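You operate a simulated robot arm through the tools that you are given. There is no shell and no other tool. Be economical: measure what you need, move in short steps, check, and stop when the job is done.

You run a simulated robot arm. Do the job below in one go: nothing can be reset, and whatever is moved stays where it is left.

## Task
Move the lowest and highest lots onto the sliding shelf's ochre mat.
Fine: slide it out; lowest by the handle, highest on the wall side; leave the third carton; push the shelf back in. Set down upright: what you pick out. Where these are worked on the way, their far stop is far enough and under half their travel is too little: sliding shelf.

It is judged by the outcome, as a careful person would: the job done as asked, and still so three seconds after it is handed in. It fails if anything else is knocked over, pushed out of place, dropped, spilled or broken.

## Robot
A 6-joint arm with a two-finger parallel gripper, fixed in place. Base frame: the origin is at the foot of the arm, x ahead of it, y to its left, z up. Readings come in mm, rad, newtons and seconds.
With the tool pointing down near the work surface it reaches from about 160 to 740 mm from the base axis. Its first joint turns from -2.897 to 2.897 rad. Payload 3.91 kg.
The tool frame sits at the grasp point between the pads (the TCP): z along the fingers, y along the line on which they close. The tips reach 30 mm beyond it. Largest opening 110 mm; finger width 20, thickness 10; the body of the gripper, 48 by 112 mm, starts 55 mm behind the TCP.
Orientation is that of the tool frame in the base frame, as [roll, pitch, yaw] about the fixed x, y, z axes, in that order (R = Rz(yaw) Ry(pitch) Rx(roll)). With the fingers straight down and closing along the base's y, the tool's x points along the base's -x, its y along +y and its z along -z.

## Interface
- The arm moves only by the tool move_arm. Its argument "series" is a list of rows, each a list of 7 numbers: the shift along the tool's x, y, z in mm, then the turn, a rotation vector about the tool's x, y, z in rad, then the opening, from 0 (shut) to 1 (fully open). In form: [[x, y, z, wx, wy, wz, jaw], ...]. A call has 1 to 8 rows; each row shifts and turns the commanded pose from where the row before left it, along the tool's axes as they then stand. A row lasts 0.2 s, in which the tool goes at most 50 mm and 0.15 rad; a call with a longer step from one row to the next is refused whole, and so is a gripper value outside its range. Where a pose cannot be reached the arm comes as near as it can. A force on the tool above 40 N (or 10 N above the force at the start of the call, whichever is more), or a blocked arm, ends the call early, and 0.2 s more pass. Each finger travels about 45 mm/s and halts on what it meets, pressing with about 41 N; the grip force reading is that of the motor and also rises with nothing between the fingers. The clock runs only during rows and for 0.2 s after the last one: add rows that do not move to give the fingers time. The reply holds the time, the measured pose of the TCP, the force on the tool along the base axes, the opening and the grip force, in the units named above and with some noise, with the torque about the TCP (base axes, N m) and any sound that the robot's microphone picked up.
- Cameras (640 x 400 px; columns grow to the right, rows downward): "scene" is fixed at [399.3, -498.6, 1281.4]; the picture's right is [1.00, 0.03, 0.00], its down [0.01, -0.43, -0.90] and it looks along [-0.03, 0.90, -0.43] (base axes); focal length 347 px, centre (320, 200). "wrist" rides on the gripper at [71, 22, -107] in the tool frame; the picture's right is [-0.29, 0.96, 0.00], its down [-0.76, -0.23, -0.61] and it looks along [-0.58, -0.18, 0.79] (tool axes); focal length 243 px, centre (320, 200). There is no depth. A picture from a camera that has moved, and an enlarged one, comes with that camera's place and axes in the base frame and with its lens.
- get_image(camera): a new picture of that camera. The clock stands still meanwhile.
- raise_lower(by): slides the trunk up (or, below 0, down) by that many mm; the arm rides with it, the base frame stays. It gives what a move gives, with no picture.
- close_up(camera, box): a new picture of the part [left, top, right, bottom] of that camera's present view, enlarged. The clock stands still meanwhile.
- hand_in(): hands the job in; it is judged then, once.

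Go step by step. Nothing tells you positions but the pictures and the camera data: compare them with the known pose of the tool, close in by small moves and look again before you grip or let go. The budget is 120 turns and 84 pictures, counting those below and the enlarged ones. Unless the task says otherwise, let go and move clear before handing in, and close with one line.

The tools are called as name(argument=value, ...) on one line, values as JSON. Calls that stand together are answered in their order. move_arm: Moves the arm, as the interface text tells. Its arguments: {"type":"object","properties":{"series":{"type":"array"}},"required":["series"]} The other tools are called the same way: raise_lower (by) slides the trunk up or down; get_image (camera) takes a picture; close_up (camera, box) takes an enlarged picture of a part of a camera's view; hand_in () hands the job in.

At the start:

```text
time_s: 0.0
eef_pos: [185.1, 431.9, 977.3]
tool_rot: [3.141, 0.0, 3.141]
ft_force: [-0.3, 0.7, 0.2]
wrist_torque: [0.02, -0.01, -0.03]
opening: 110.2
grasp_force: 0.1
trunk travel left (down, up): [-500.0, 90.0]
```

scene: 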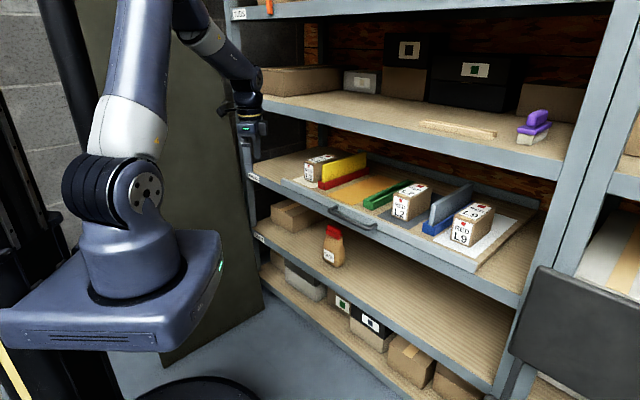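
wrist: 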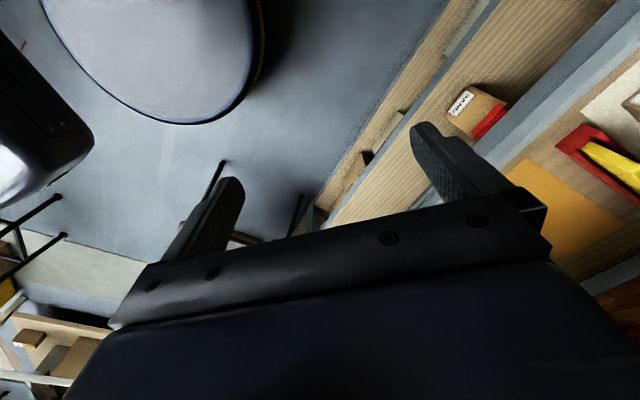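

I see a rack with a sliding shelf carrying three cartons (with lot labels), dividers and coloured mats. I will enlarge the shelf to read the labels.

close_up(camera="scene", box=[240, 130, 400, 230])

close_up(camera="scene", box=[380, 160, 540, 260])

```text
4.00 times, centred on (320, 180) of scene
camera zoom: at [399.3, -498.6, 1281.4], right [1.0, 0.03, 0.0], down [0.01, -0.43, -0.9], along [-0.03, 0.9, -0.43], focal length 1388 px, centre (320, 280)
```

zoom: 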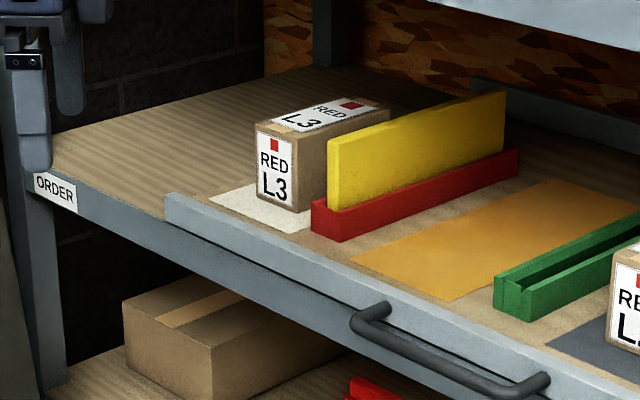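

```text
4.00 times, centred on (460, 210) of scene
camera zoom: at [399.3, -498.6, 1281.4], right [1.0, 0.03, 0.0], down [0.01, -0.43, -0.9], along [-0.03, 0.9, -0.43], focal length 1388 px, centre (-240, 160)
```

zoom: 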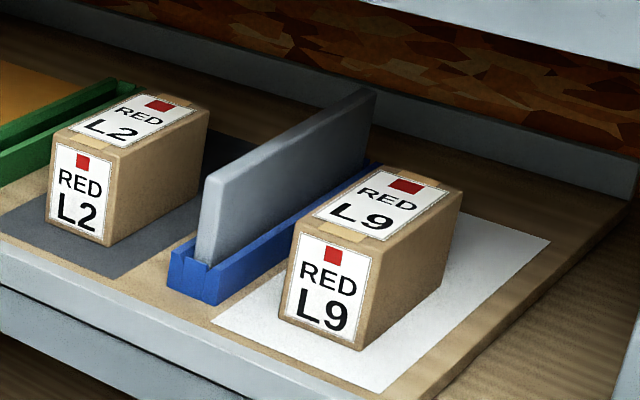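

Reading the labels, L2 is the lowest lot, L9 the highest, and L3 is the one to leave. The shelf surface is at about z 728, with its handle near (477, 560, 700), and it slides out toward the base along about (-0.7, -0.7). I'll turn the tool 45° to line up with the rack and look again.

move_arm(series=[[0, 0, 0, 0, 0, -0.131, 0], [0, 0, 0, 0, 0, -0.131, 0], [0, 0, 0, 0, 0, -0.131, 0], [0, 0, 0, 0, 0, -0.131, 0], [0, 0, 0, 0, 0, -0.131, 0], [0, 0, 0, 0, 0, -0.131, 0]])

get_image(camera="wrist")

close_up(camera="scene", box=[300, 185, 412, 255])

```text
time_s: 1.4
eef_pos: [185.5, 431.8, 976.9]
tool_rot: [-3.141, 0.0, -2.351]
ft_force: [-1.1, -0.2, -0.3]
wrist_torque: [0.06, 0.02, -0.01]
opening: 0.0
grasp_force: 13.4
trunk travel left (down, up): [-500.0, 90.0]
```

```text
79 pictures are left
camera wrist: at [119.0, 396.6, 1084.5], right [-0.48, 0.88, 0.0], down [0.7, 0.38, 0.61], along [0.53, 0.29, -0.79], focal length 243 px, centre (320, 200)
```

wrist: 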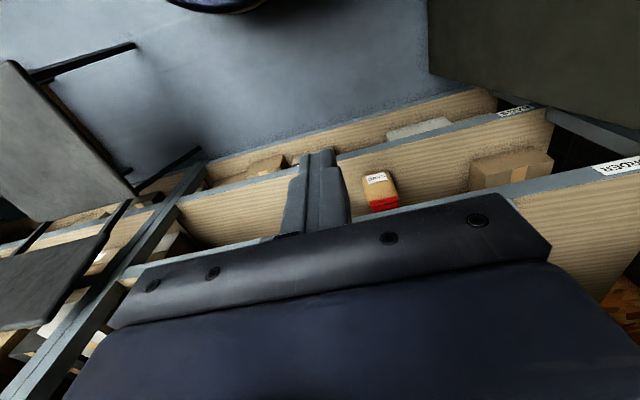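

```text
5.71 times, centred on (356, 220) of scene
camera zoom: at [399.3, -498.6, 1281.4], right [1.0, 0.03, 0.0], down [0.01, -0.43, -0.9], along [-0.03, 0.9, -0.43], focal length 1984 px, centre (114, 86)
```

zoom: 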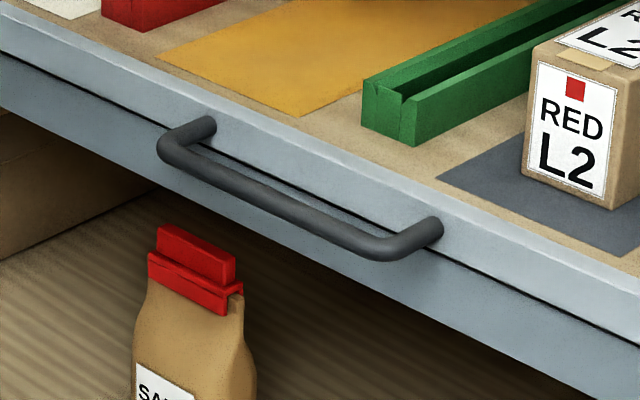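

The handle bar stands about 40 mm off the front, so I can grip it from above with the fingers closing along the slide direction. I'll turn the tool 90° the other way.

move_arm(series=[[0, 0, 0, 0, 0, 0.131, 0.3], [0, 0, 0, 0, 0, 0.131, 0.5], [0, 0, 0, 0, 0, 0.131, 0.5], [0, 0, 0, 0, 0, 0.131, 0.5], [0, 0, 0, 0, 0, 0.131, 0.5], [0, 0, 0, 0, 0, 0.131, 0.5], [0, 0, 0, 0, 0, 0.131, 0.5], [0, 0, 0, 0, 0, 0.131, 0.5]])

move_arm(series=[[0, 0, 0, 0, 0, 0.131, 0.5], [0, 0, 0, 0, 0, 0.131, 0.5], [0, 0, 0, 0, 0, 0.131, 0.5], [0, 0, 0, 0, 0, 0.131, 0.5], [-24, 45, 0, 0, 0, 0, 0.5], [-24, 45, 0, 0, 0, 0, 0.5], [-24, 40, 0, 0, 0, 0, 0.5], [-20, 40, 0, 0, 0, 0, 0.5]])

get_image(camera="wrist")

get_image(camera="scene")

```text
time_s: 3.2
eef_pos: [184.6, 431.9, 977.0]
tool_rot: [-3.141, 0.0, 2.879]
ft_force: [-0.4, 0.2, 0.9]
wrist_torque: [0.02, 0.01, -0.04]
opening: 54.9
grasp_force: 0.1
trunk travel left (down, up): [-500.0, 90.0]
```

```text
refused: row 5 steps farther than a row can; nothing moved
```

```text
77 pictures are left
camera wrist: at [121.2, 471.3, 1084.4], right [0.53, 0.85, 0.0], down [0.67, -0.42, 0.61], along [0.52, -0.32, -0.79], focal length 243 px, centre (320, 200)
```

wrist: 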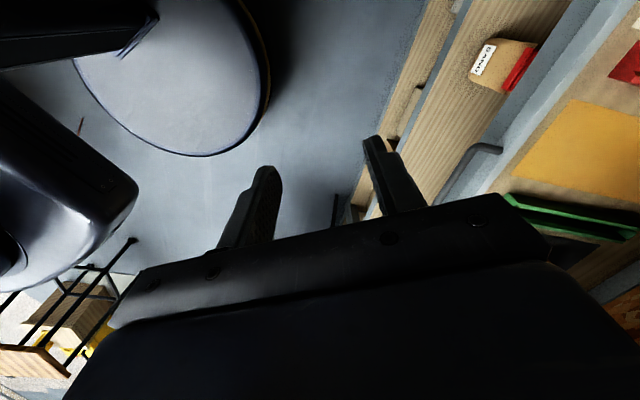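

```text
76 pictures are left
```

scene: 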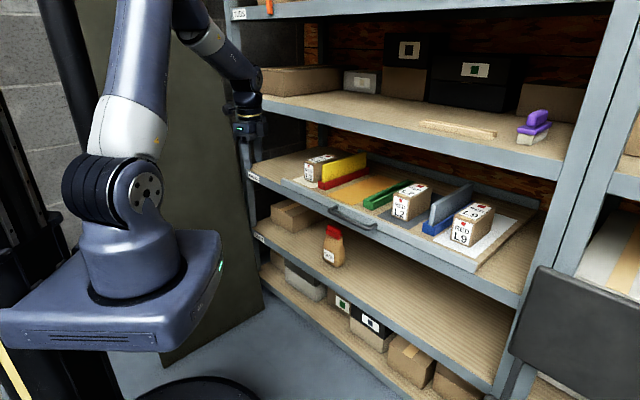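

The view now shows the handle from above. I'll finish the turn and move toward a point short of the handle.

move_arm(series=[[0, 0, 0, 0, 0, 0.131, 0.5], [0, 0, 0, 0, 0, 0.131, 0.5], [0, 0, 0, 0, 0, 0.125, 0.5], [0, 0, 0, 0, 0, 0.125, 0.5], [-20, 40, 0, 0, 0, 0, 0.5], [-20, 40, 0, 0, 0, 0, 0.5], [-20, 40, 0, 0, 0, 0, 0.5], [-20, 40, 0, 0, 0, 0, 0.5]])

get_image(camera="wrist")

```text
time_s: 5.0
eef_pos: [355.4, 494.0, 977.0]
tool_rot: [-3.14, 0.001, 2.369]
ft_force: [-0.3, -0.4, 0.7]
wrist_torque: [-0.01, -0.03, -0.03]
opening: 55.1
grasp_force: 0.1
trunk travel left (down, up): [-500.0, 90.0]
```

```text
75 pictures are left
camera wrist: at [319.2, 559.1, 1083.6], right [0.88, 0.48, 0.0], down [0.38, -0.7, 0.61], along [0.29, -0.53, -0.79], focal length 243 px, centre (320, 200)
```

wrist: 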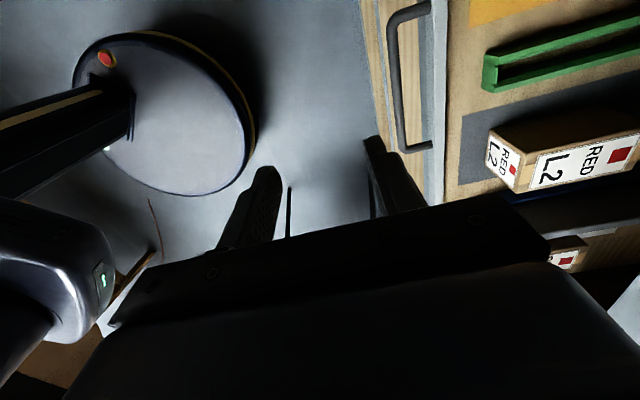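

The handle bar centre triangulates to about (455, 535, 725). I'll come lower and nearer, then check again.

move_arm(series=[[-14, 20, 40, 0, 0, 0, 0.5], [-14, 20, 40, 0, 0, 0, 0.5], [-14, 20, 40, 0, 0, 0, 0.5], [0, 20, 20, 0, 0, 0, 0.5]])

get_image(camera="wrist")

close_up(camera="scene", box=[240, 130, 400, 230])

```text
time_s: 6.0
eef_pos: [439.8, 518.4, 834.8]
tool_rot: [-3.14, -0.001, 2.369]
ft_force: [-0.7, -0.3, -0.6]
wrist_torque: [0.01, -0.03, -0.01]
opening: 54.7
grasp_force: 0.0
trunk travel left (down, up): [-500.0, 90.0]
```

```text
74 pictures are left
camera wrist: at [402.9, 583.9, 942.7], right [0.88, 0.48, 0.0], down [0.38, -0.7, 0.61], along [0.29, -0.53, -0.79], focal length 243 px, centre (320, 200)
```

wrist: 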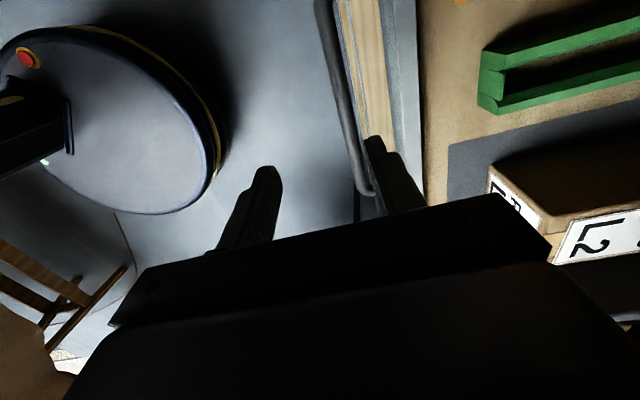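

```text
4.00 times, centred on (320, 180) of scene
camera zoom: at [399.3, -498.6, 1281.4], right [1.0, 0.03, 0.0], down [0.01, -0.43, -0.9], along [-0.03, 0.9, -0.43], focal length 1388 px, centre (320, 280)
```

zoom: 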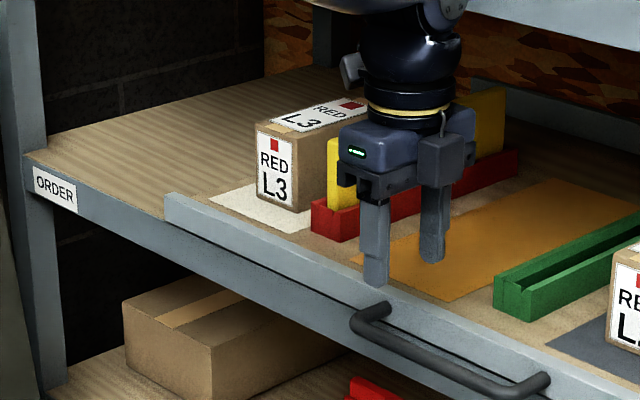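

The bar line is at x+y ≈ 989 and z ≈ 720. I'll narrow the opening, centre over the bar and lower until the tips are just above it.

move_arm(series=[[0, 11, 10, 0, 0, 0, 0.32], [0, 10, 25, 0, 0, 0, 0.32], [0, 0, 35, 0, 0, 0, 0.32]])

get_image(camera="wrist")

close_up(camera="scene", box=[300, 175, 412, 245])

```text
time_s: 6.8
eef_pos: [453.3, 534.1, 765.7]
tool_rot: [3.141, -0.002, 2.367]
ft_force: [0.3, -0.3, 0.8]
wrist_torque: [-0.02, -0.03, 0.0]
opening: 35.2
grasp_force: 0.0
trunk travel left (down, up): [-500.0, 90.0]
```

```text
72 pictures are left
camera wrist: at [416.2, 598.9, 873.4], right [0.88, 0.48, 0.0], down [0.38, -0.7, 0.61], along [0.29, -0.53, -0.79], focal length 243 px, centre (320, 200)
```

wrist: 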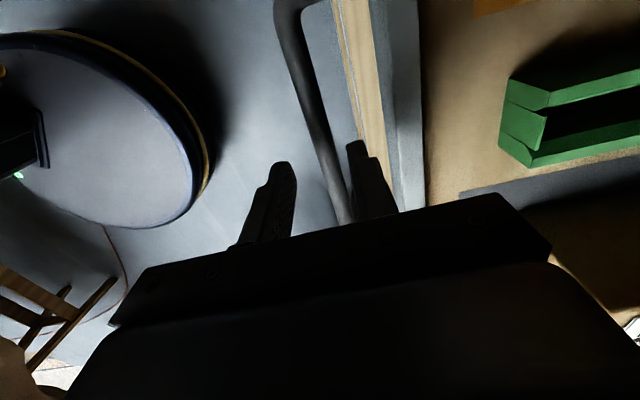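

```text
5.71 times, centred on (356, 210) of scene
camera zoom: at [399.3, -498.6, 1281.4], right [1.0, 0.03, 0.0], down [0.01, -0.43, -0.9], along [-0.03, 0.9, -0.43], focal length 1984 px, centre (114, 143)
```

zoom: 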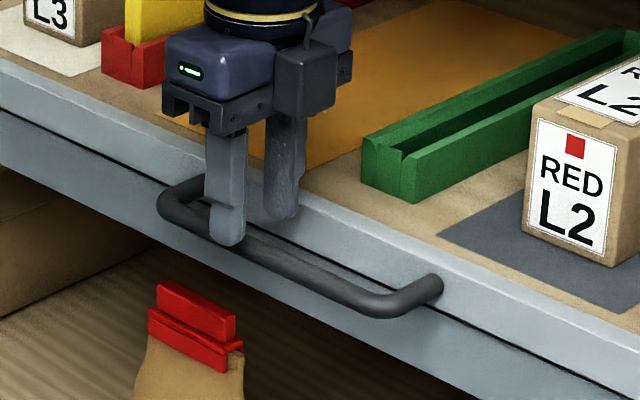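

The bar sits centred between the fingers. I'll lower around it, close, and check.

move_arm(series=[[0, 0, 20, 0, 0, 0, 0.32], [0, 0, 20, 0, 0, 0, 0.32], [0, 0, 5, 0, 0, 0, 0.32], [0, 0, 0, 0, 0, 0, 0], [0, 0, 0, 0, 0, 0, 0], [0, 0, 0, 0, 0, 0, 0]])

get_image(camera="wrist")

```text
time_s: 8.2
eef_pos: [455.2, 532.3, 721.9]
tool_rot: [3.141, 0.0, 2.369]
ft_force: [2.3, 2.1, -0.3]
wrist_torque: [0.17, 0.13, -0.25]
opening: 13.6
grasp_force: 45.3
trunk travel left (down, up): [-500.0, 90.0]
```

```text
70 pictures are left
camera wrist: at [418.4, 598.5, 829.1], right [0.88, 0.48, 0.0], down [0.38, -0.7, 0.61], along [0.29, -0.53, -0.79], focal length 243 px, centre (320, 200)
```

wrist: 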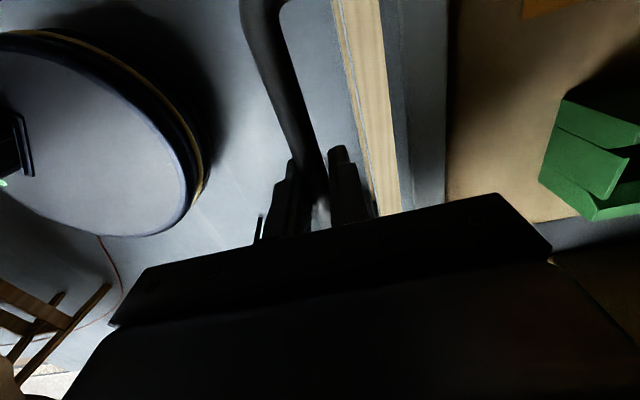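

The bar is held (13.6 mm between the pads). I'll pull the shelf out slowly along the tool's -y.

move_arm(series=[[0, -5, 0, 0, 0, 0, 0], [0, -10, 0, 0, 0, 0, 0], [0, -15, 0, 0, 0, 0, 0], [0, -15, 0, 0, 0, 0, 0], [0, -15, 0, 0, 0, 0, 0]])

get_image(camera="scene")

```text
time_s: 9.4
eef_pos: [412.0, 489.3, 721.1]
tool_rot: [-3.139, 0.002, 2.368]
ft_force: [-2.4, 1.0, 0.3]
wrist_torque: [0.03, 0.37, -0.28]
opening: 13.7
grasp_force: 45.3
trunk travel left (down, up): [-500.0, 90.0]
```

```text
69 pictures are left
```

scene: 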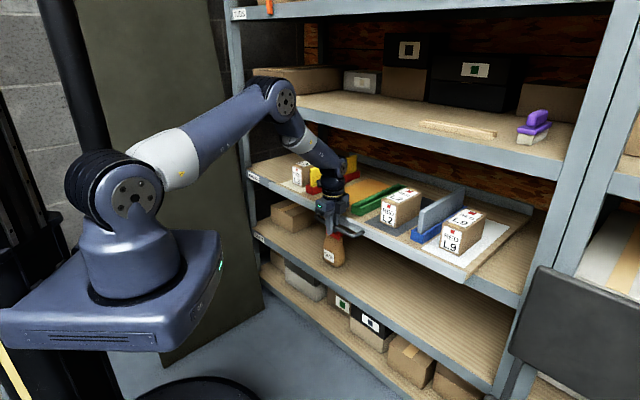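

The shelf moves freely. I'll keep pulling toward its stop.

move_arm(series=[[0, -18, 0, 0, 0, 0, 0], [0, -18, 0, 0, 0, 0, 0], [0, -18, 0, 0, 0, 0, 0], [0, -18, 0, 0, 0, 0, 0], [0, -18, 0, 0, 0, 0, 0], [0, -18, 0, 0, 0, 0, 0], [0, -12, 0, 0, 0, 0, 0]])

get_image(camera="scene")

```text
time_s: 11.0
eef_pos: [328.6, 405.4, 722.2]
tool_rot: [-3.14, 0.0, 2.368]
ft_force: [-21.2, 18.2, -3.4]
wrist_torque: [0.55, 0.61, -0.24]
opening: 13.6
grasp_force: 45.2
trunk travel left (down, up): [-500.0, 90.0]
```

```text
68 pictures are left
```

scene: 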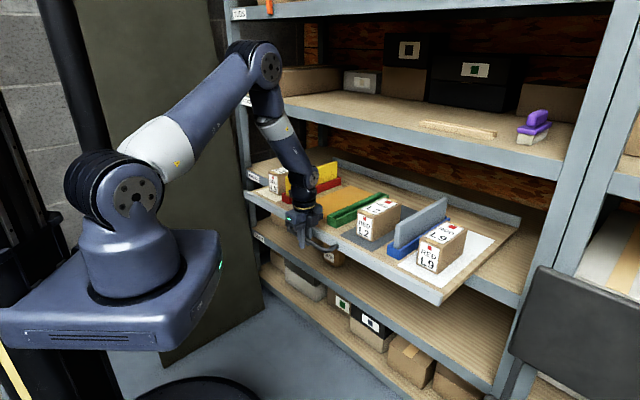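

About 179 mm out, not at the stop; a sideways force shows the slide direction is a degree or two off 45°. I'll ease sideways and go on pulling.

move_arm(series=[[3, 0, 0, 0, 0, 0, 0], [2, -10, 0, 0, 0, 0, 0], [0.5, -15, 0, 0, 0, 0, 0], [0.5, -15, 0, 0, 0, 0, 0]])

```text
time_s: 12.0
eef_pos: [298.4, 376.4, 723.1]
tool_rot: [-3.139, 0.003, 2.367]
ft_force: [9.7, -13.6, 5.7]
wrist_torque: [-0.81, -0.66, -0.21]
opening: 13.6
grasp_force: 44.9
trunk travel left (down, up): [-500.0, 90.0]
```

move_arm(series=[[-1.5, -8, 0, 0, 0, 0, 0], [0.3, -15, 0, 0, 0, 0, 0], [0.3, -15, 0, 0, 0, 0, 0], [0.3, -15, 0, 0, 0, 0, 0], [0.3, -15, 0, 0, 0, 0, 0]])

get_image(camera="scene")

```text
time_s: 13.2
eef_pos: [249.8, 327.6, 722.6]
tool_rot: [-3.137, -0.001, 2.367]
ft_force: [22.9, -26.7, -1.2]
wrist_torque: [-0.23, -0.17, -0.19]
opening: 13.9
grasp_force: 44.9
trunk travel left (down, up): [-500.0, 90.0]
```

```text
67 pictures are left
```

scene: 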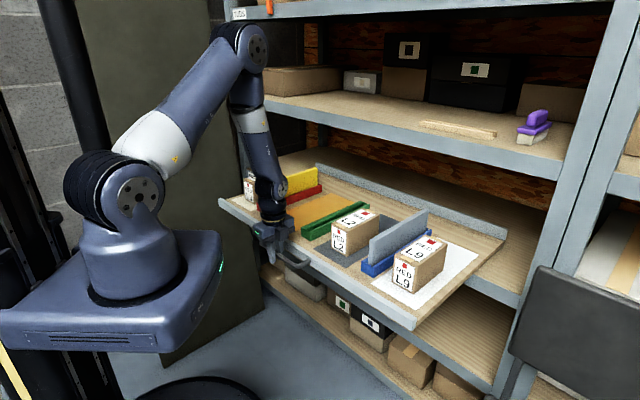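

About 290 mm out and still sliding; pulling on further brings the mat's wall side clear of the rack. I'll ease the sideways force and continue.

move_arm(series=[[-2.5, 0, 0, 0, 0, 0, 0], [0, -12, 0, 0, 0, 0, 0], [0, -12, 0, 0, 0, 0, 0], [0, -12, 0, 0, 0, 0, 0]])

```text
time_s: 14.2
eef_pos: [225.5, 304.7, 722.1]
tool_rot: [3.139, 0.0, 2.371]
ft_force: [-20.5, 17.1, -9.5]
wrist_torque: [0.59, 0.62, -0.32]
opening: 13.7
grasp_force: 45.4
trunk travel left (down, up): [-500.0, 90.0]
```

move_arm(series=[[1, -6, 0, 0, 0, 0, 0], [0.2, -12, 0, 0, 0, 0, 0], [0.2, -12, 0, 0, 0, 0, 0], [0.2, -12, 0, 0, 0, 0, 0]])

get_image(camera="scene")

```text
time_s: 14.9
eef_pos: [216.5, 295.9, 722.2]
tool_rot: [3.119, -0.008, 2.366]
ft_force: [19.6, 2.0, -21.6]
wrist_torque: [-0.29, -0.41, -0.12]
opening: 14.0
grasp_force: 44.4
trunk travel left (down, up): [-500.0, 90.0]
stopped in row 3: the force on the tool passed its limit at 51 N (the readings are from after the stop); the commanded pose is now the measured one
```

```text
66 pictures are left
```

scene: 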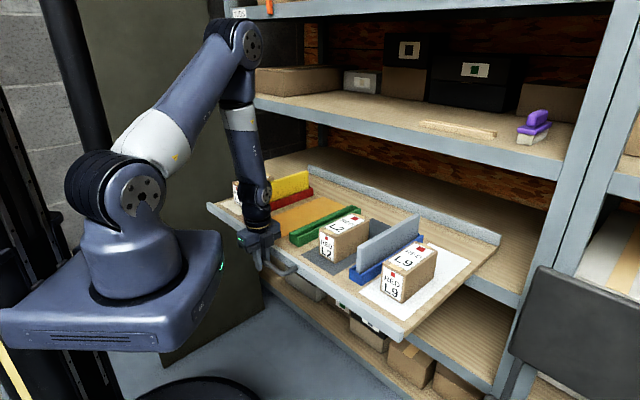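

The shelf has reached its stop after about 337 mm. I'll release the handle and rise clear.

move_arm(series=[[0, 0, 0, 0, 0, 0, 0.32], [0, 0, 0, 0, 0, 0, 0.32], [0, 0, 0, 0, 0, 0, 0.32], [0, 0, -20, 0, 0, 0, 0.32], [0, 0, -40, 0, 0, 0, 0.32], [0, 0, -45, 0, 0, 0, 0.32], [0, 0, -45, 0, 0, 0, 0.32], [0, 0, -45, 0, 0, 0, 0.32]])

get_image(camera="scene")

get_image(camera="wrist")

```text
time_s: 16.8
eef_pos: [209.0, 289.8, 917.2]
tool_rot: [3.122, -0.006, 2.366]
ft_force: [-0.1, 0.5, 0.0]
wrist_torque: [0.02, 0.02, -0.02]
opening: 35.3
grasp_force: 0.0
trunk travel left (down, up): [-500.0, 90.0]
```

```text
65 pictures are left
```

scene: 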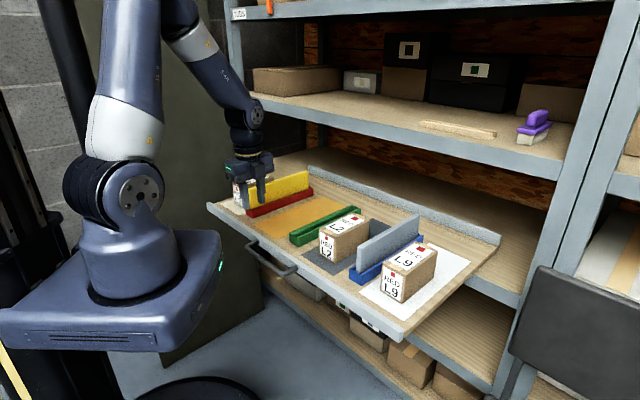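

```text
64 pictures are left
camera wrist: at [171.8, 352.3, 1026.0], right [0.88, 0.48, 0.02], down [0.38, -0.71, 0.6], along [0.3, -0.52, -0.8], focal length 243 px, centre (320, 200)
```

wrist: 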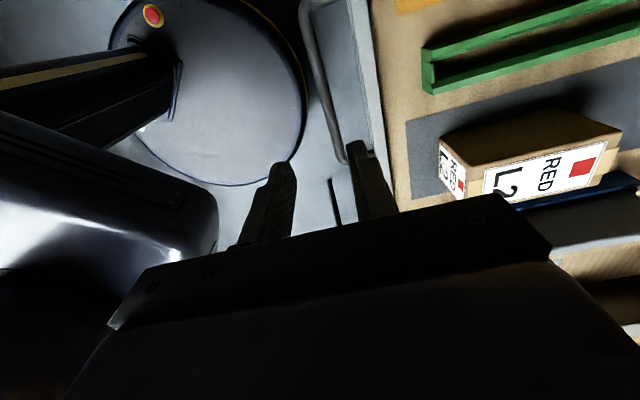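

The shelf is out and free. I'll take close-ups of the cartons and the mat to measure them.

close_up(camera="scene", box=[340, 190, 500, 290])

close_up(camera="scene", box=[220, 160, 380, 260])

```text
4.00 times, centred on (420, 240) of scene
camera zoom: at [399.3, -498.6, 1281.4], right [1.0, 0.03, 0.0], down [0.01, -0.43, -0.9], along [-0.03, 0.9, -0.43], focal length 1388 px, centre (-80, 40)
```

zoom: 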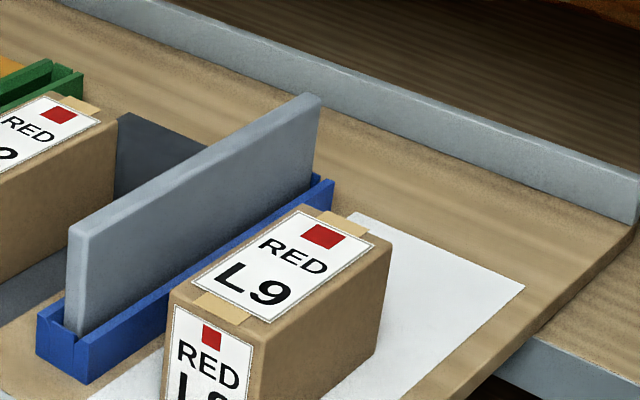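

```text
4.00 times, centred on (300, 210) of scene
camera zoom: at [399.3, -498.6, 1281.4], right [1.0, 0.03, 0.0], down [0.01, -0.43, -0.9], along [-0.03, 0.9, -0.43], focal length 1388 px, centre (400, 160)
```

zoom: 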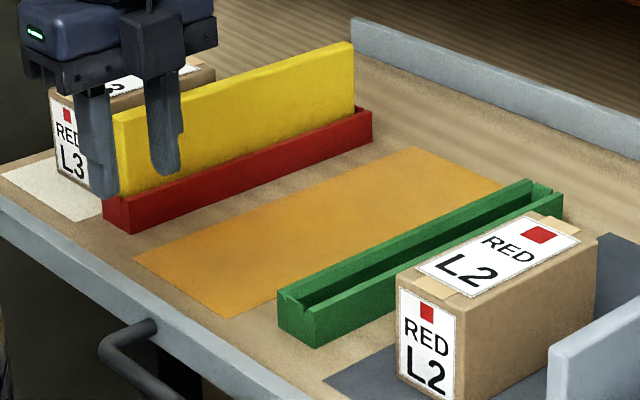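

Rough positions: L9's centre is at (596, 210) with its top at z ~795 and size ~62×135 mm. The ochre mat's centre is at (305, 537), 126×306 mm, floor z ~727. I'll level the tool, turn it to close across the cartons, and move over L9.

move_arm(series=[[0, 0, 0, 0.0196, -0.006, 0, 0.5], [0, 0, 0, 0, 0, -0.13, 0.7], [0, 0, 0, 0, 0, -0.13, 0.78], [0, 0, 0, 0, 0, -0.13, 0.78], [0, 0, 0, 0, 0, -0.13, 0.78], [0, 0, 0, 0, 0, -0.13, 0.78], [0, 0, 0, 0, 0, -0.13, 0.78], [0, 0, 0, 0, 0, -0.13, 0.78]])

move_arm(series=[[0, 0, 0, 0, 0, -0.13, 0.78], [0, 0, 0, 0, 0, -0.13, 0.78], [0, 0, 0, 0, 0, -0.13, 0.78], [0, 0, 0, 0, 0, -0.13, 0.78], [0, 0, 0, 0, 0, -0.117, 0.78]])

```text
time_s: 18.6
eef_pos: [212.1, 289.6, 919.6]
tool_rot: [3.14, 0.001, -3.007]
ft_force: [0.4, 0.7, -0.8]
wrist_torque: [-0.03, 0.01, 0.02]
opening: 85.9
grasp_force: 0.1
trunk travel left (down, up): [-500.0, 90.0]
```

```text
time_s: 19.8
eef_pos: [211.1, 290.7, 918.5]
tool_rot: [-3.141, 0.002, -2.366]
ft_force: [-0.1, -0.7, 0.4]
wrist_torque: [0.0, 0.01, 0.01]
opening: 85.7
grasp_force: 0.0
trunk travel left (down, up): [-500.0, 90.0]
```

move_arm(series=[[-24, -37, 0, 0, 0, 0, 0.78], [-24, -37, 0, 0, 0, 0, 0.78], [-24, -37, 0, 0, 0, 0, 0.78], [-24, -37, 0, 0, 0, 0, 0.78], [-24, -37, 0, 0, 0, 0, 0.78], [-24, -37, 0, 0, 0, 0, 0.78], [-24, -37, 0, 0, 0, 0, 0.78], [-24, -37, 0, 0, 0, 0, 0.78]])

get_image(camera="wrist")

get_image(camera="scene")

```text
time_s: 21.6
eef_pos: [555.4, 210.8, 918.5]
tool_rot: [-3.141, -0.001, -2.37]
ft_force: [-0.1, 0.5, 0.8]
wrist_torque: [0.0, -0.02, -0.03]
opening: 86.0
grasp_force: 0.0
trunk travel left (down, up): [-500.0, 90.0]
```

```text
61 pictures are left
camera wrist: at [489.1, 176.3, 1025.6], right [-0.46, 0.89, 0.0], down [0.71, 0.36, 0.61], along [0.54, 0.28, -0.79], focal length 243 px, centre (320, 200)
```

wrist: 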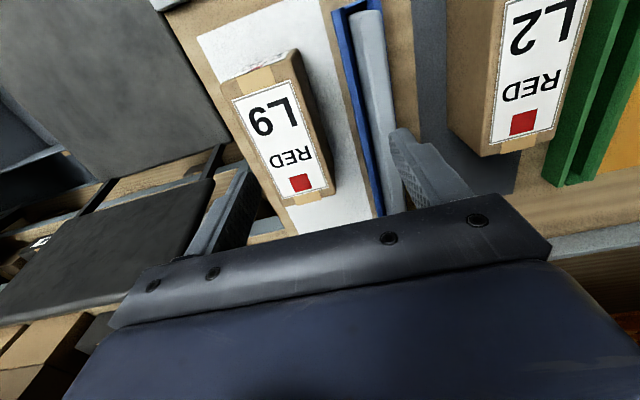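

```text
60 pictures are left
```

scene: 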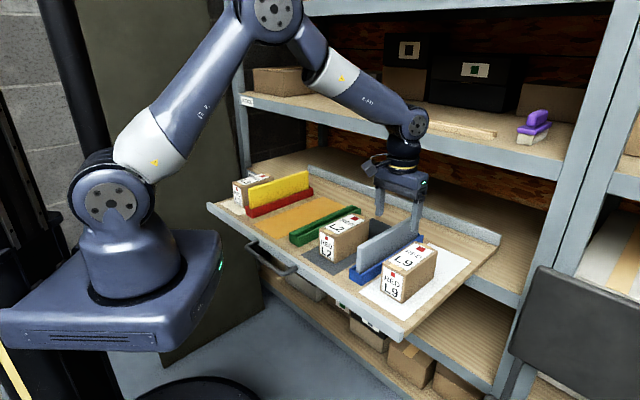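

L9 shows clearly in the wrist view; I'll enlarge it to place its corners.

close_up(camera="wrist", box=[200, 20, 392, 140])

close_up(camera="wrist", box=[200, 110, 392, 230])

```text
3.33 times, centred on (296, 80) of wrist
camera zoom: at [489.1, 176.3, 1025.6], right [-0.46, 0.89, 0.0], down [0.71, 0.36, 0.61], along [0.54, 0.28, -0.79], focal length 809 px, centre (400, 600)
```

zoom: 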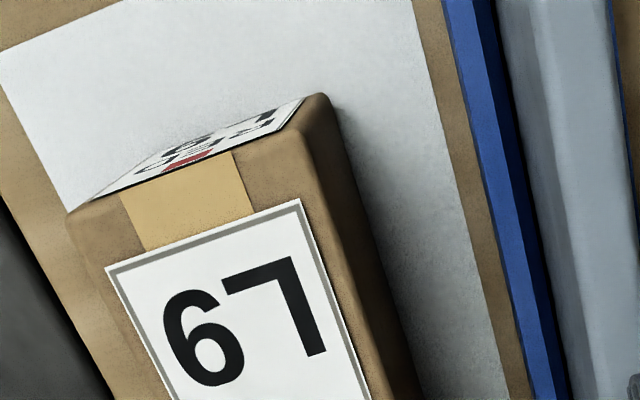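

```text
3.33 times, centred on (296, 170) of wrist
camera zoom: at [489.1, 176.3, 1025.6], right [-0.46, 0.89, 0.0], down [0.71, 0.36, 0.61], along [0.54, 0.28, -0.79], focal length 809 px, centre (400, 300)
```

zoom: 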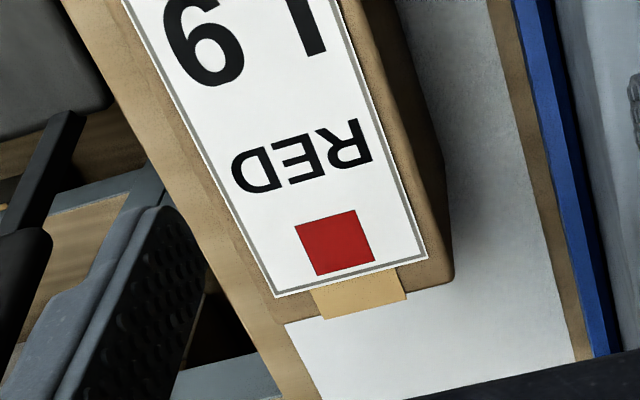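

L9's top is at about z 805 with its centre near (595, 195). I'll move over it, come down to just above, and check.

move_arm(series=[[-9, -20, 0, 0, 0, 0, 0.8], [-9, -19, 10, 0, 0, 0, 0.8], [0, 0, 30, 0, 0, 0, 0.8]])

get_image(camera="wrist")

close_up(camera="scene", box=[340, 190, 500, 290])

```text
time_s: 22.4
eef_pos: [595.2, 195.8, 877.5]
tool_rot: [3.141, 0.002, -2.367]
ft_force: [0.1, -0.7, 0.1]
wrist_torque: [-0.01, 0.01, -0.04]
opening: 88.0
grasp_force: 0.2
trunk travel left (down, up): [-500.0, 90.0]
```

```text
57 pictures are left
camera wrist: at [529.1, 161.1, 986.0], right [-0.46, 0.89, 0.0], down [0.7, 0.36, 0.61], along [0.54, 0.28, -0.79], focal length 243 px, centre (320, 200)
```

wrist: 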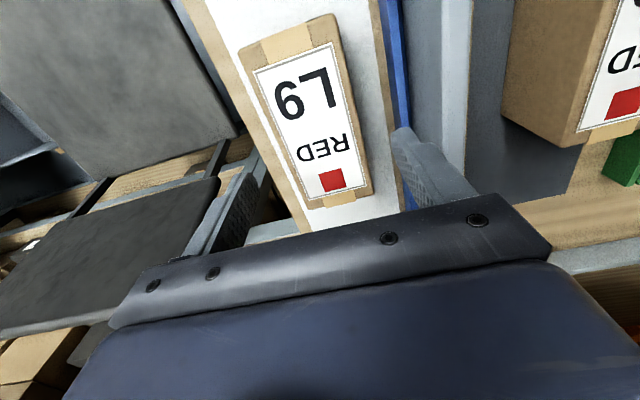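

```text
4.00 times, centred on (420, 240) of scene
camera zoom: at [399.3, -498.6, 1281.4], right [1.0, 0.03, 0.0], down [0.01, -0.43, -0.9], along [-0.03, 0.9, -0.43], focal length 1388 px, centre (-80, 40)
```

zoom: 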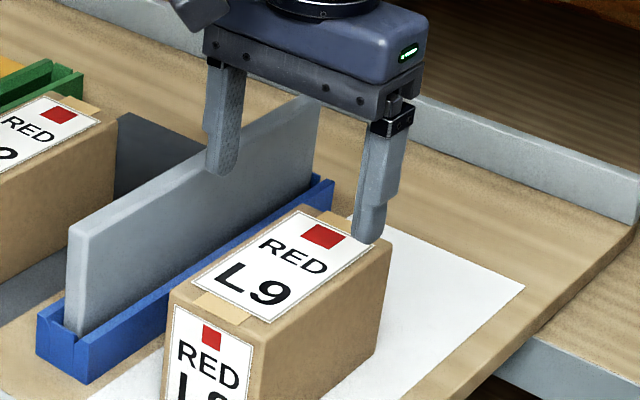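

The gripper is centred over L9 with clearance on both sides. I'll lower to grasp height and close.

move_arm(series=[[0, 0, 25, 0, 0, 0, 0.8], [0, 0, 25, 0, 0, 0, 0.8], [0, 0, 25, 0, 0, 0, 0.8], [0, 0, 22, 0, 0, 0, 0.8], [0, 0, 0, 0, 0, 0, 0.8]])

close_up(camera="scene", box=[340, 200, 500, 300])

```text
time_s: 23.6
eef_pos: [596.8, 195.3, 778.9]
tool_rot: [3.141, 0.002, -2.369]
ft_force: [-0.4, 0.0, 0.6]
wrist_torque: [0.0, 0.01, -0.05]
opening: 88.0
grasp_force: 0.1
trunk travel left (down, up): [-500.0, 90.0]
```

```text
4.00 times, centred on (420, 250) of scene
camera zoom: at [399.3, -498.6, 1281.4], right [1.0, 0.03, 0.0], down [0.01, -0.43, -0.9], along [-0.03, 0.9, -0.43], focal length 1388 px, centre (-80, 0)
```

zoom: 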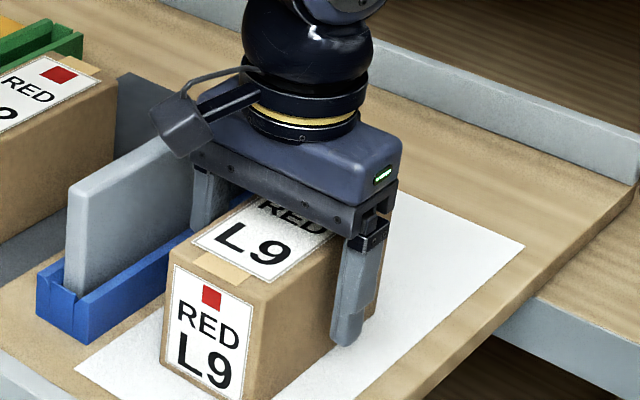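

move_arm(series=[[0, 0, 0, 0, 0, 0, 0.6], [0, 0, 0, 0, 0, 0, 0.5], [0, 0, 0, 0, 0, 0, 0.4], [0, 0, 0, 0, 0, 0, 0.4], [0, 0, 0, 0, 0, 0, 0.4]])

move_arm(series=[[0, 0, -5, 0, 0, 0, 0.4], [0, 0, -10, 0, 0, 0, 0.4], [0, 0, -15, 0, 0, 0, 0.4]])

close_up(camera="scene", box=[340, 200, 500, 300])

```text
time_s: 24.8
eef_pos: [597.2, 195.3, 780.6]
tool_rot: [3.141, 0.002, -2.369]
ft_force: [1.7, -1.7, 0.2]
wrist_torque: [-0.19, -0.25, -0.01]
opening: 66.3
grasp_force: 40.9
trunk travel left (down, up): [-500.0, 90.0]
```

```text
time_s: 25.6
eef_pos: [596.7, 197.3, 811.5]
tool_rot: [3.141, 0.002, -2.368]
ft_force: [-0.5, 0.9, -8.6]
wrist_torque: [-0.01, 0.02, 0.03]
opening: 65.8
grasp_force: 40.8
trunk travel left (down, up): [-500.0, 90.0]
```

```text
4.00 times, centred on (420, 250) of scene
camera zoom: at [399.3, -498.6, 1281.4], right [1.0, 0.03, 0.0], down [0.01, -0.43, -0.9], along [-0.03, 0.9, -0.43], focal length 1388 px, centre (-80, 0)
```

zoom: 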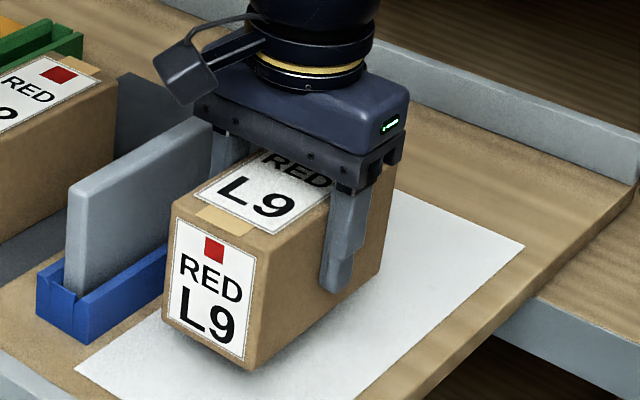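

L9 is lifted (~0.9 kg, 66 mm wide). I'll raise it clear of the dividers and carry it toward the ochre mat, checking part-way.

move_arm(series=[[0, 0, -30, 0, 0, 0, 0.4], [0, 0, -35, 0, 0, 0, 0.4], [0, 0, -35, 0, 0, 0, 0.4], [0, 34, 0, 0, 0, 0, 0.4], [0, 34, 0, 0, 0, 0, 0.4], [0, 34, 0, 0, 0, 0, 0.4], [0, 34, 0, 0, 0, 0, 0.4]])

move_arm(series=[[0, 34, 0, 0, 0, 0, 0.4], [0, 34, 0, 0, 0, 0, 0.4], [0, 34, 0, 0, 0, 0, 0.4], [0, 34, 0, 0, 0, 0, 0.4], [0, 34, 0, 0, 0, 0, 0.4], [0, 34, 0, 0, 0, 0, 0.4], [0, 34, 0, 0, 0, 0, 0.4], [0, 34, 0, 0, 0, 0, 0.4]])

get_image(camera="scene")

get_image(camera="wrist")

```text
time_s: 27.1
eef_pos: [500.4, 295.7, 911.3]
tool_rot: [-3.141, 0.002, -2.37]
ft_force: [0.0, 0.3, -6.2]
wrist_torque: [-0.02, 0.01, 0.0]
opening: 65.9
grasp_force: 40.4
trunk travel left (down, up): [-500.0, 90.0]
```

```text
time_s: 28.9
eef_pos: [311.7, 489.3, 911.1]
tool_rot: [-3.141, 0.002, -2.371]
ft_force: [-0.4, 0.5, -8.1]
wrist_torque: [0.0, 0.01, -0.01]
opening: 66.3
grasp_force: 40.9
trunk travel left (down, up): [-500.0, 90.0]
```

```text
53 pictures are left
```

scene: 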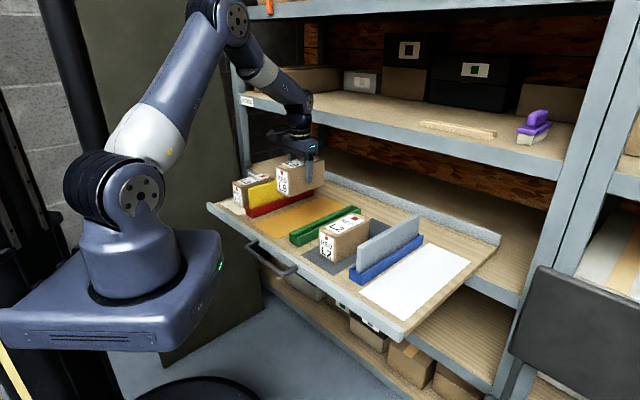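

```text
52 pictures are left
camera wrist: at [245.8, 454.6, 1017.9], right [-0.46, 0.89, 0.0], down [0.7, 0.36, 0.61], along [0.54, 0.28, -0.79], focal length 243 px, centre (320, 200)
```

wrist: 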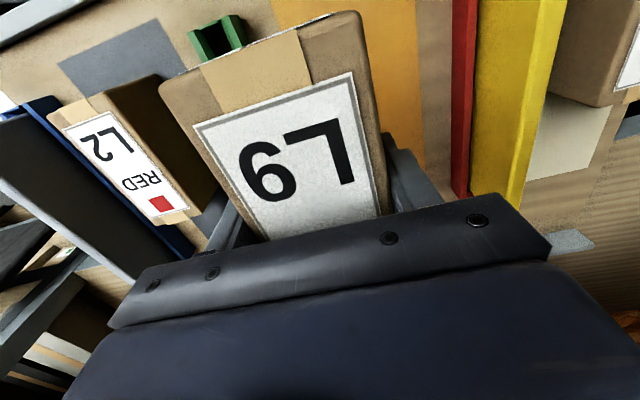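

L9 is held level beside the mat. I'll move it left over the mat centre line and toward the wall side, then look.

move_arm(series=[[0, 32, 0, 0, 0, 0, 0.4], [-25, 0, 0, 0, 0, 0, 0.4], [-25, 0, 0, 0, 0, 0, 0.4], [-25, 0, 0, 0, 0, 0, 0.4], [0, 0, 0, 0, 0, 0, 0.4]])

close_up(camera="scene", box=[220, 130, 380, 230])

get_image(camera="wrist")

```text
time_s: 30.1
eef_pos: [343.7, 563.6, 911.5]
tool_rot: [3.141, 0.0, -2.371]
ft_force: [0.6, 1.3, -7.2]
wrist_torque: [-0.01, -0.01, 0.0]
opening: 65.9
grasp_force: 40.7
trunk travel left (down, up): [-500.0, 90.0]
```

```text
4.00 times, centred on (300, 180) of scene
camera zoom: at [399.3, -498.6, 1281.4], right [1.0, 0.03, 0.0], down [0.01, -0.43, -0.9], along [-0.03, 0.9, -0.43], focal length 1388 px, centre (400, 280)
```

zoom: 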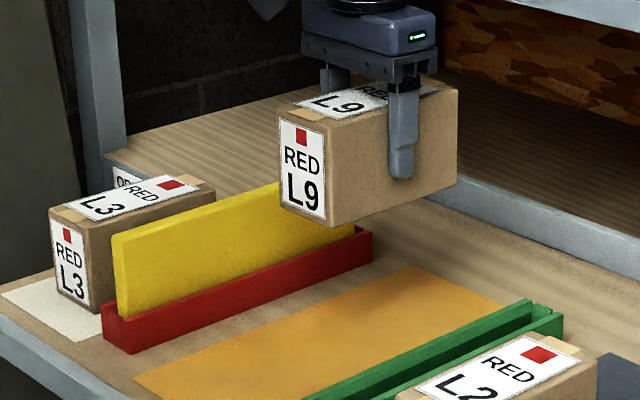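

```text
50 pictures are left
camera wrist: at [277.9, 529.8, 1018.3], right [-0.46, 0.89, 0.0], down [0.7, 0.36, 0.61], along [0.54, 0.28, -0.79], focal length 243 px, centre (320, 200)
```

wrist: 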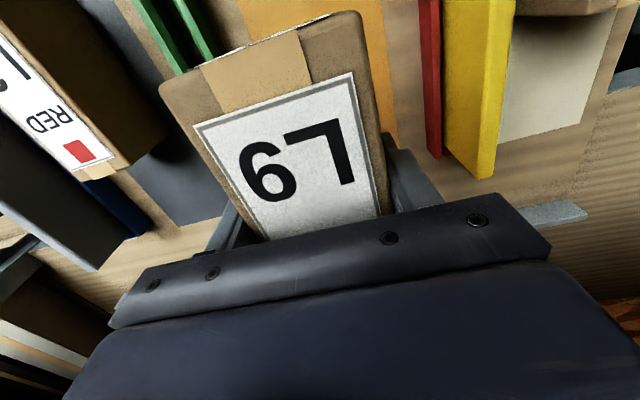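

With the tool's known position, the effective floor is z ≈ 721 and the mat's centre line needs about 17 mm more to the left. I'll shift, move toward the wall side and lower partway.

move_arm(series=[[0, 17, 0, 0, 0, 0, 0.4], [-18, 0, 0, 0, 0, 0, 0.4], [-18, 0, 0, 0, 0, 0, 0.4], [0, 0, 25, 0, 0, 0, 0.4], [0, 0, 25, 0, 0, 0, 0.4], [0, 0, 25, 0, 0, 0, 0.4], [0, 0, 15, 0, 0, 0, 0.4], [0, 0, 0, 0, 0, 0, 0.4]])

close_up(camera="scene", box=[260, 150, 372, 220])

get_image(camera="wrist")

get_image(camera="scene")

```text
time_s: 31.9
eef_pos: [356.9, 602.3, 821.2]
tool_rot: [-3.14, 0.001, -2.369]
ft_force: [-0.1, 0.1, -7.1]
wrist_torque: [-0.02, 0.03, 0.02]
opening: 65.9
grasp_force: 40.9
trunk travel left (down, up): [-500.0, 90.0]
```

```text
5.71 times, centred on (316, 185) of scene
camera zoom: at [399.3, -498.6, 1281.4], right [1.0, 0.03, 0.0], down [0.01, -0.43, -0.9], along [-0.03, 0.9, -0.43], focal length 1984 px, centre (343, 286)
```

zoom: 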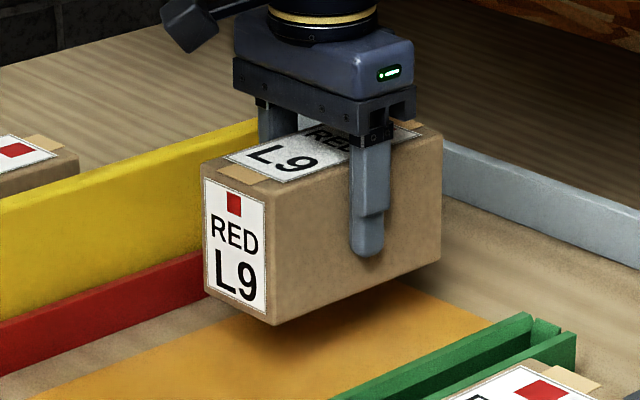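

```text
48 pictures are left
camera wrist: at [290.1, 568.9, 929.5], right [-0.46, 0.89, 0.0], down [0.7, 0.36, 0.61], along [0.54, 0.28, -0.79], focal length 243 px, centre (320, 200)
```

wrist: 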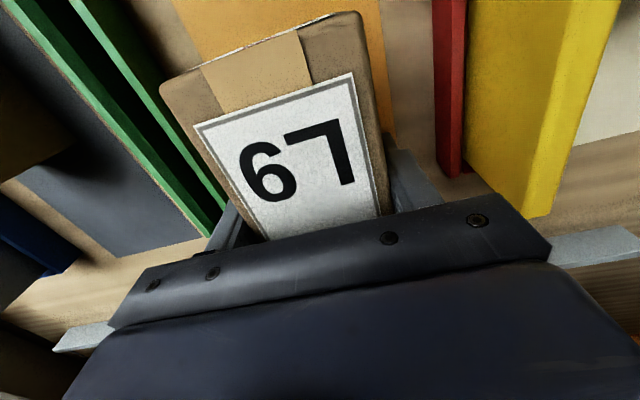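

```text
47 pictures are left
```

scene: 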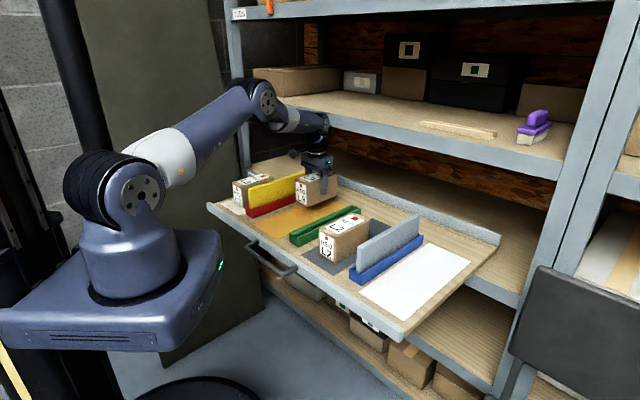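

L9 is above the wall half of the mat, about 41 mm up. I'll zoom in on the mat's back edge to fine-tune.

close_up(camera="scene", box=[308, 180, 372, 220])

```text
10.00 times, centred on (340, 200) of scene
camera zoom: at [399.3, -498.6, 1281.4], right [1.0, 0.03, 0.0], down [0.01, -0.43, -0.9], along [-0.03, 0.9, -0.43], focal length 3471 px, centre (120, 200)
```

zoom: 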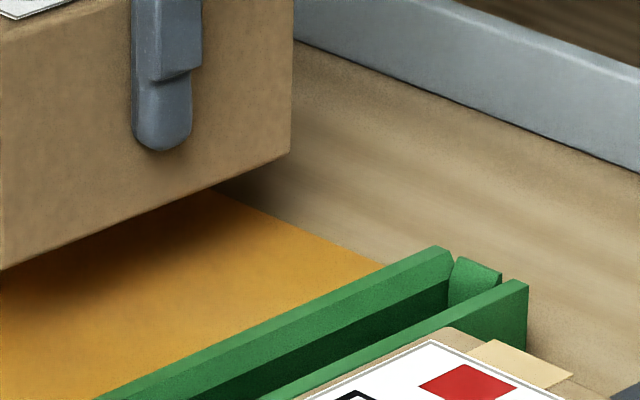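

The mat's back edge is clear of L9 by about 19 mm, so I'll go 7 mm further and lower nearly to the floor.

move_arm(series=[[-7, 0, 0, 0, 0, 0, 0.4], [0, 0, 15, 0, 0, 0, 0.4], [0, 0, 12, 0, 0, 0, 0.4], [0, 0, 8, 0, 0, 0, 0.4], [0, 0, 0, 0, 0, 0, 0.4]])

close_up(camera="scene", box=[260, 150, 372, 220])

```text
time_s: 33.1
eef_pos: [364.2, 607.9, 785.4]
tool_rot: [-3.141, 0.002, -2.371]
ft_force: [0.0, -0.9, -7.5]
wrist_torque: [0.03, 0.0, -0.01]
opening: 66.0
grasp_force: 41.5
trunk travel left (down, up): [-500.0, 90.0]
```

```text
5.71 times, centred on (316, 185) of scene
camera zoom: at [399.3, -498.6, 1281.4], right [1.0, 0.03, 0.0], down [0.01, -0.43, -0.9], along [-0.03, 0.9, -0.43], focal length 1984 px, centre (343, 286)
```

zoom: 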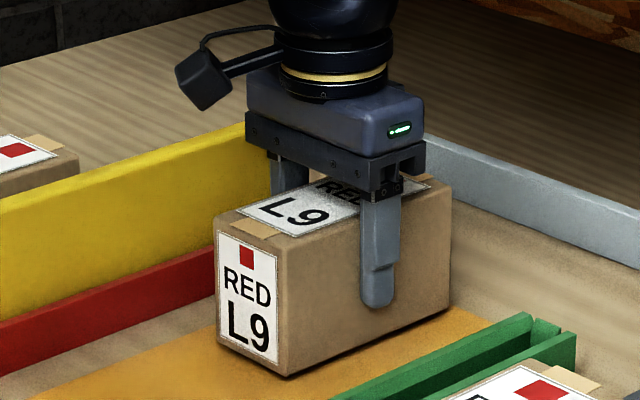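

move_arm(series=[[0, 0, 2, 0, 0, 0, 0.4], [0, 0, 2, 0, 0, 0, 0.4], [0, 0, 1, 0, 0, 0, 0.4], [0, 0, 0, 0, 0, 0, 0.4]])

```text
time_s: 34.1
eef_pos: [362.2, 606.8, 780.7]
tool_rot: [-3.141, -0.001, -2.369]
ft_force: [0.5, 0.7, -8.6]
wrist_torque: [0.02, -0.02, -0.01]
opening: 65.9
grasp_force: 41.2
trunk travel left (down, up): [-500.0, 90.0]
```

move_arm(series=[[0, 0, 1, 0, 0, 0, 0.4], [0, 0, 1, 0, 0, 0, 0.4], [0, 0, 0, 0, 0, 0, 0.4]])

```text
time_s: 35.0
eef_pos: [361.5, 607.9, 779.5]
tool_rot: [3.141, 0.003, -2.37]
ft_force: [0.4, 0.2, -3.8]
wrist_torque: [-0.07, -0.13, -0.04]
opening: 65.9
grasp_force: 41.2
trunk travel left (down, up): [-500.0, 90.0]
```

The floor is taking the weight. I'll press one more millimetre, release and rise.

move_arm(series=[[0, 0, 1, 0, 0, 0, 0.4], [0, 0, 0, 0, 0, 0, 0.65], [0, 0, 0, 0, 0, 0, 0.8], [0, 0, 0, 0, 0, 0, 0.8], [0, 0, -15, 0, 0, 0, 0.8], [0, 0, -30, 0, 0, 0, 0.8], [0, 0, -40, 0, 0, 0, 0.8], [0, 0, -40, 0, 0, 0, 0.8]])

get_image(camera="scene")

close_up(camera="scene", box=[220, 150, 380, 250])

```text
time_s: 36.8
eef_pos: [363.3, 605.0, 902.6]
tool_rot: [3.141, 0.002, -2.371]
ft_force: [0.3, 0.4, -0.1]
wrist_torque: [0.02, 0.01, 0.03]
opening: 87.8
grasp_force: 0.1
trunk travel left (down, up): [-500.0, 90.0]
```

```text
44 pictures are left
```

scene: 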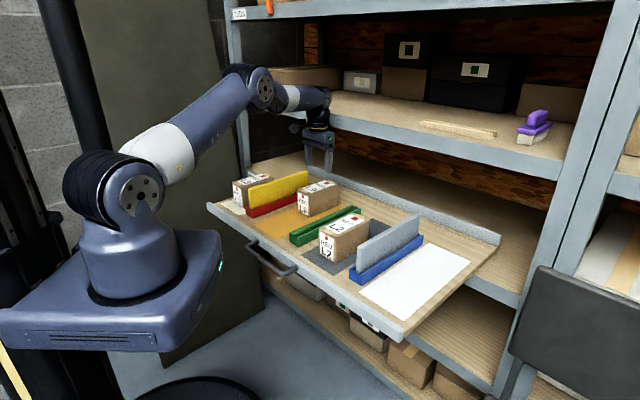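

```text
4.00 times, centred on (300, 200) of scene
camera zoom: at [399.3, -498.6, 1281.4], right [1.0, 0.03, 0.0], down [0.01, -0.43, -0.9], along [-0.03, 0.9, -0.43], focal length 1388 px, centre (400, 200)
```

zoom: 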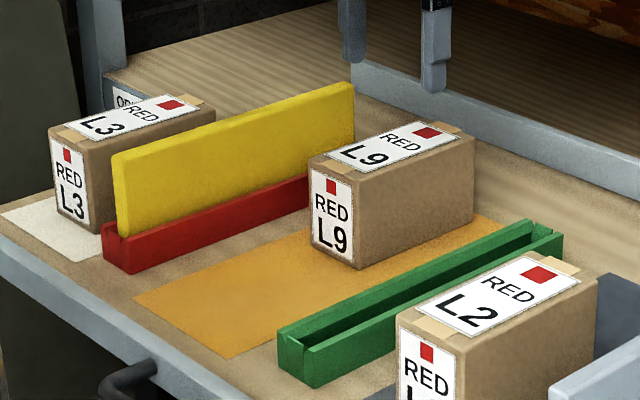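

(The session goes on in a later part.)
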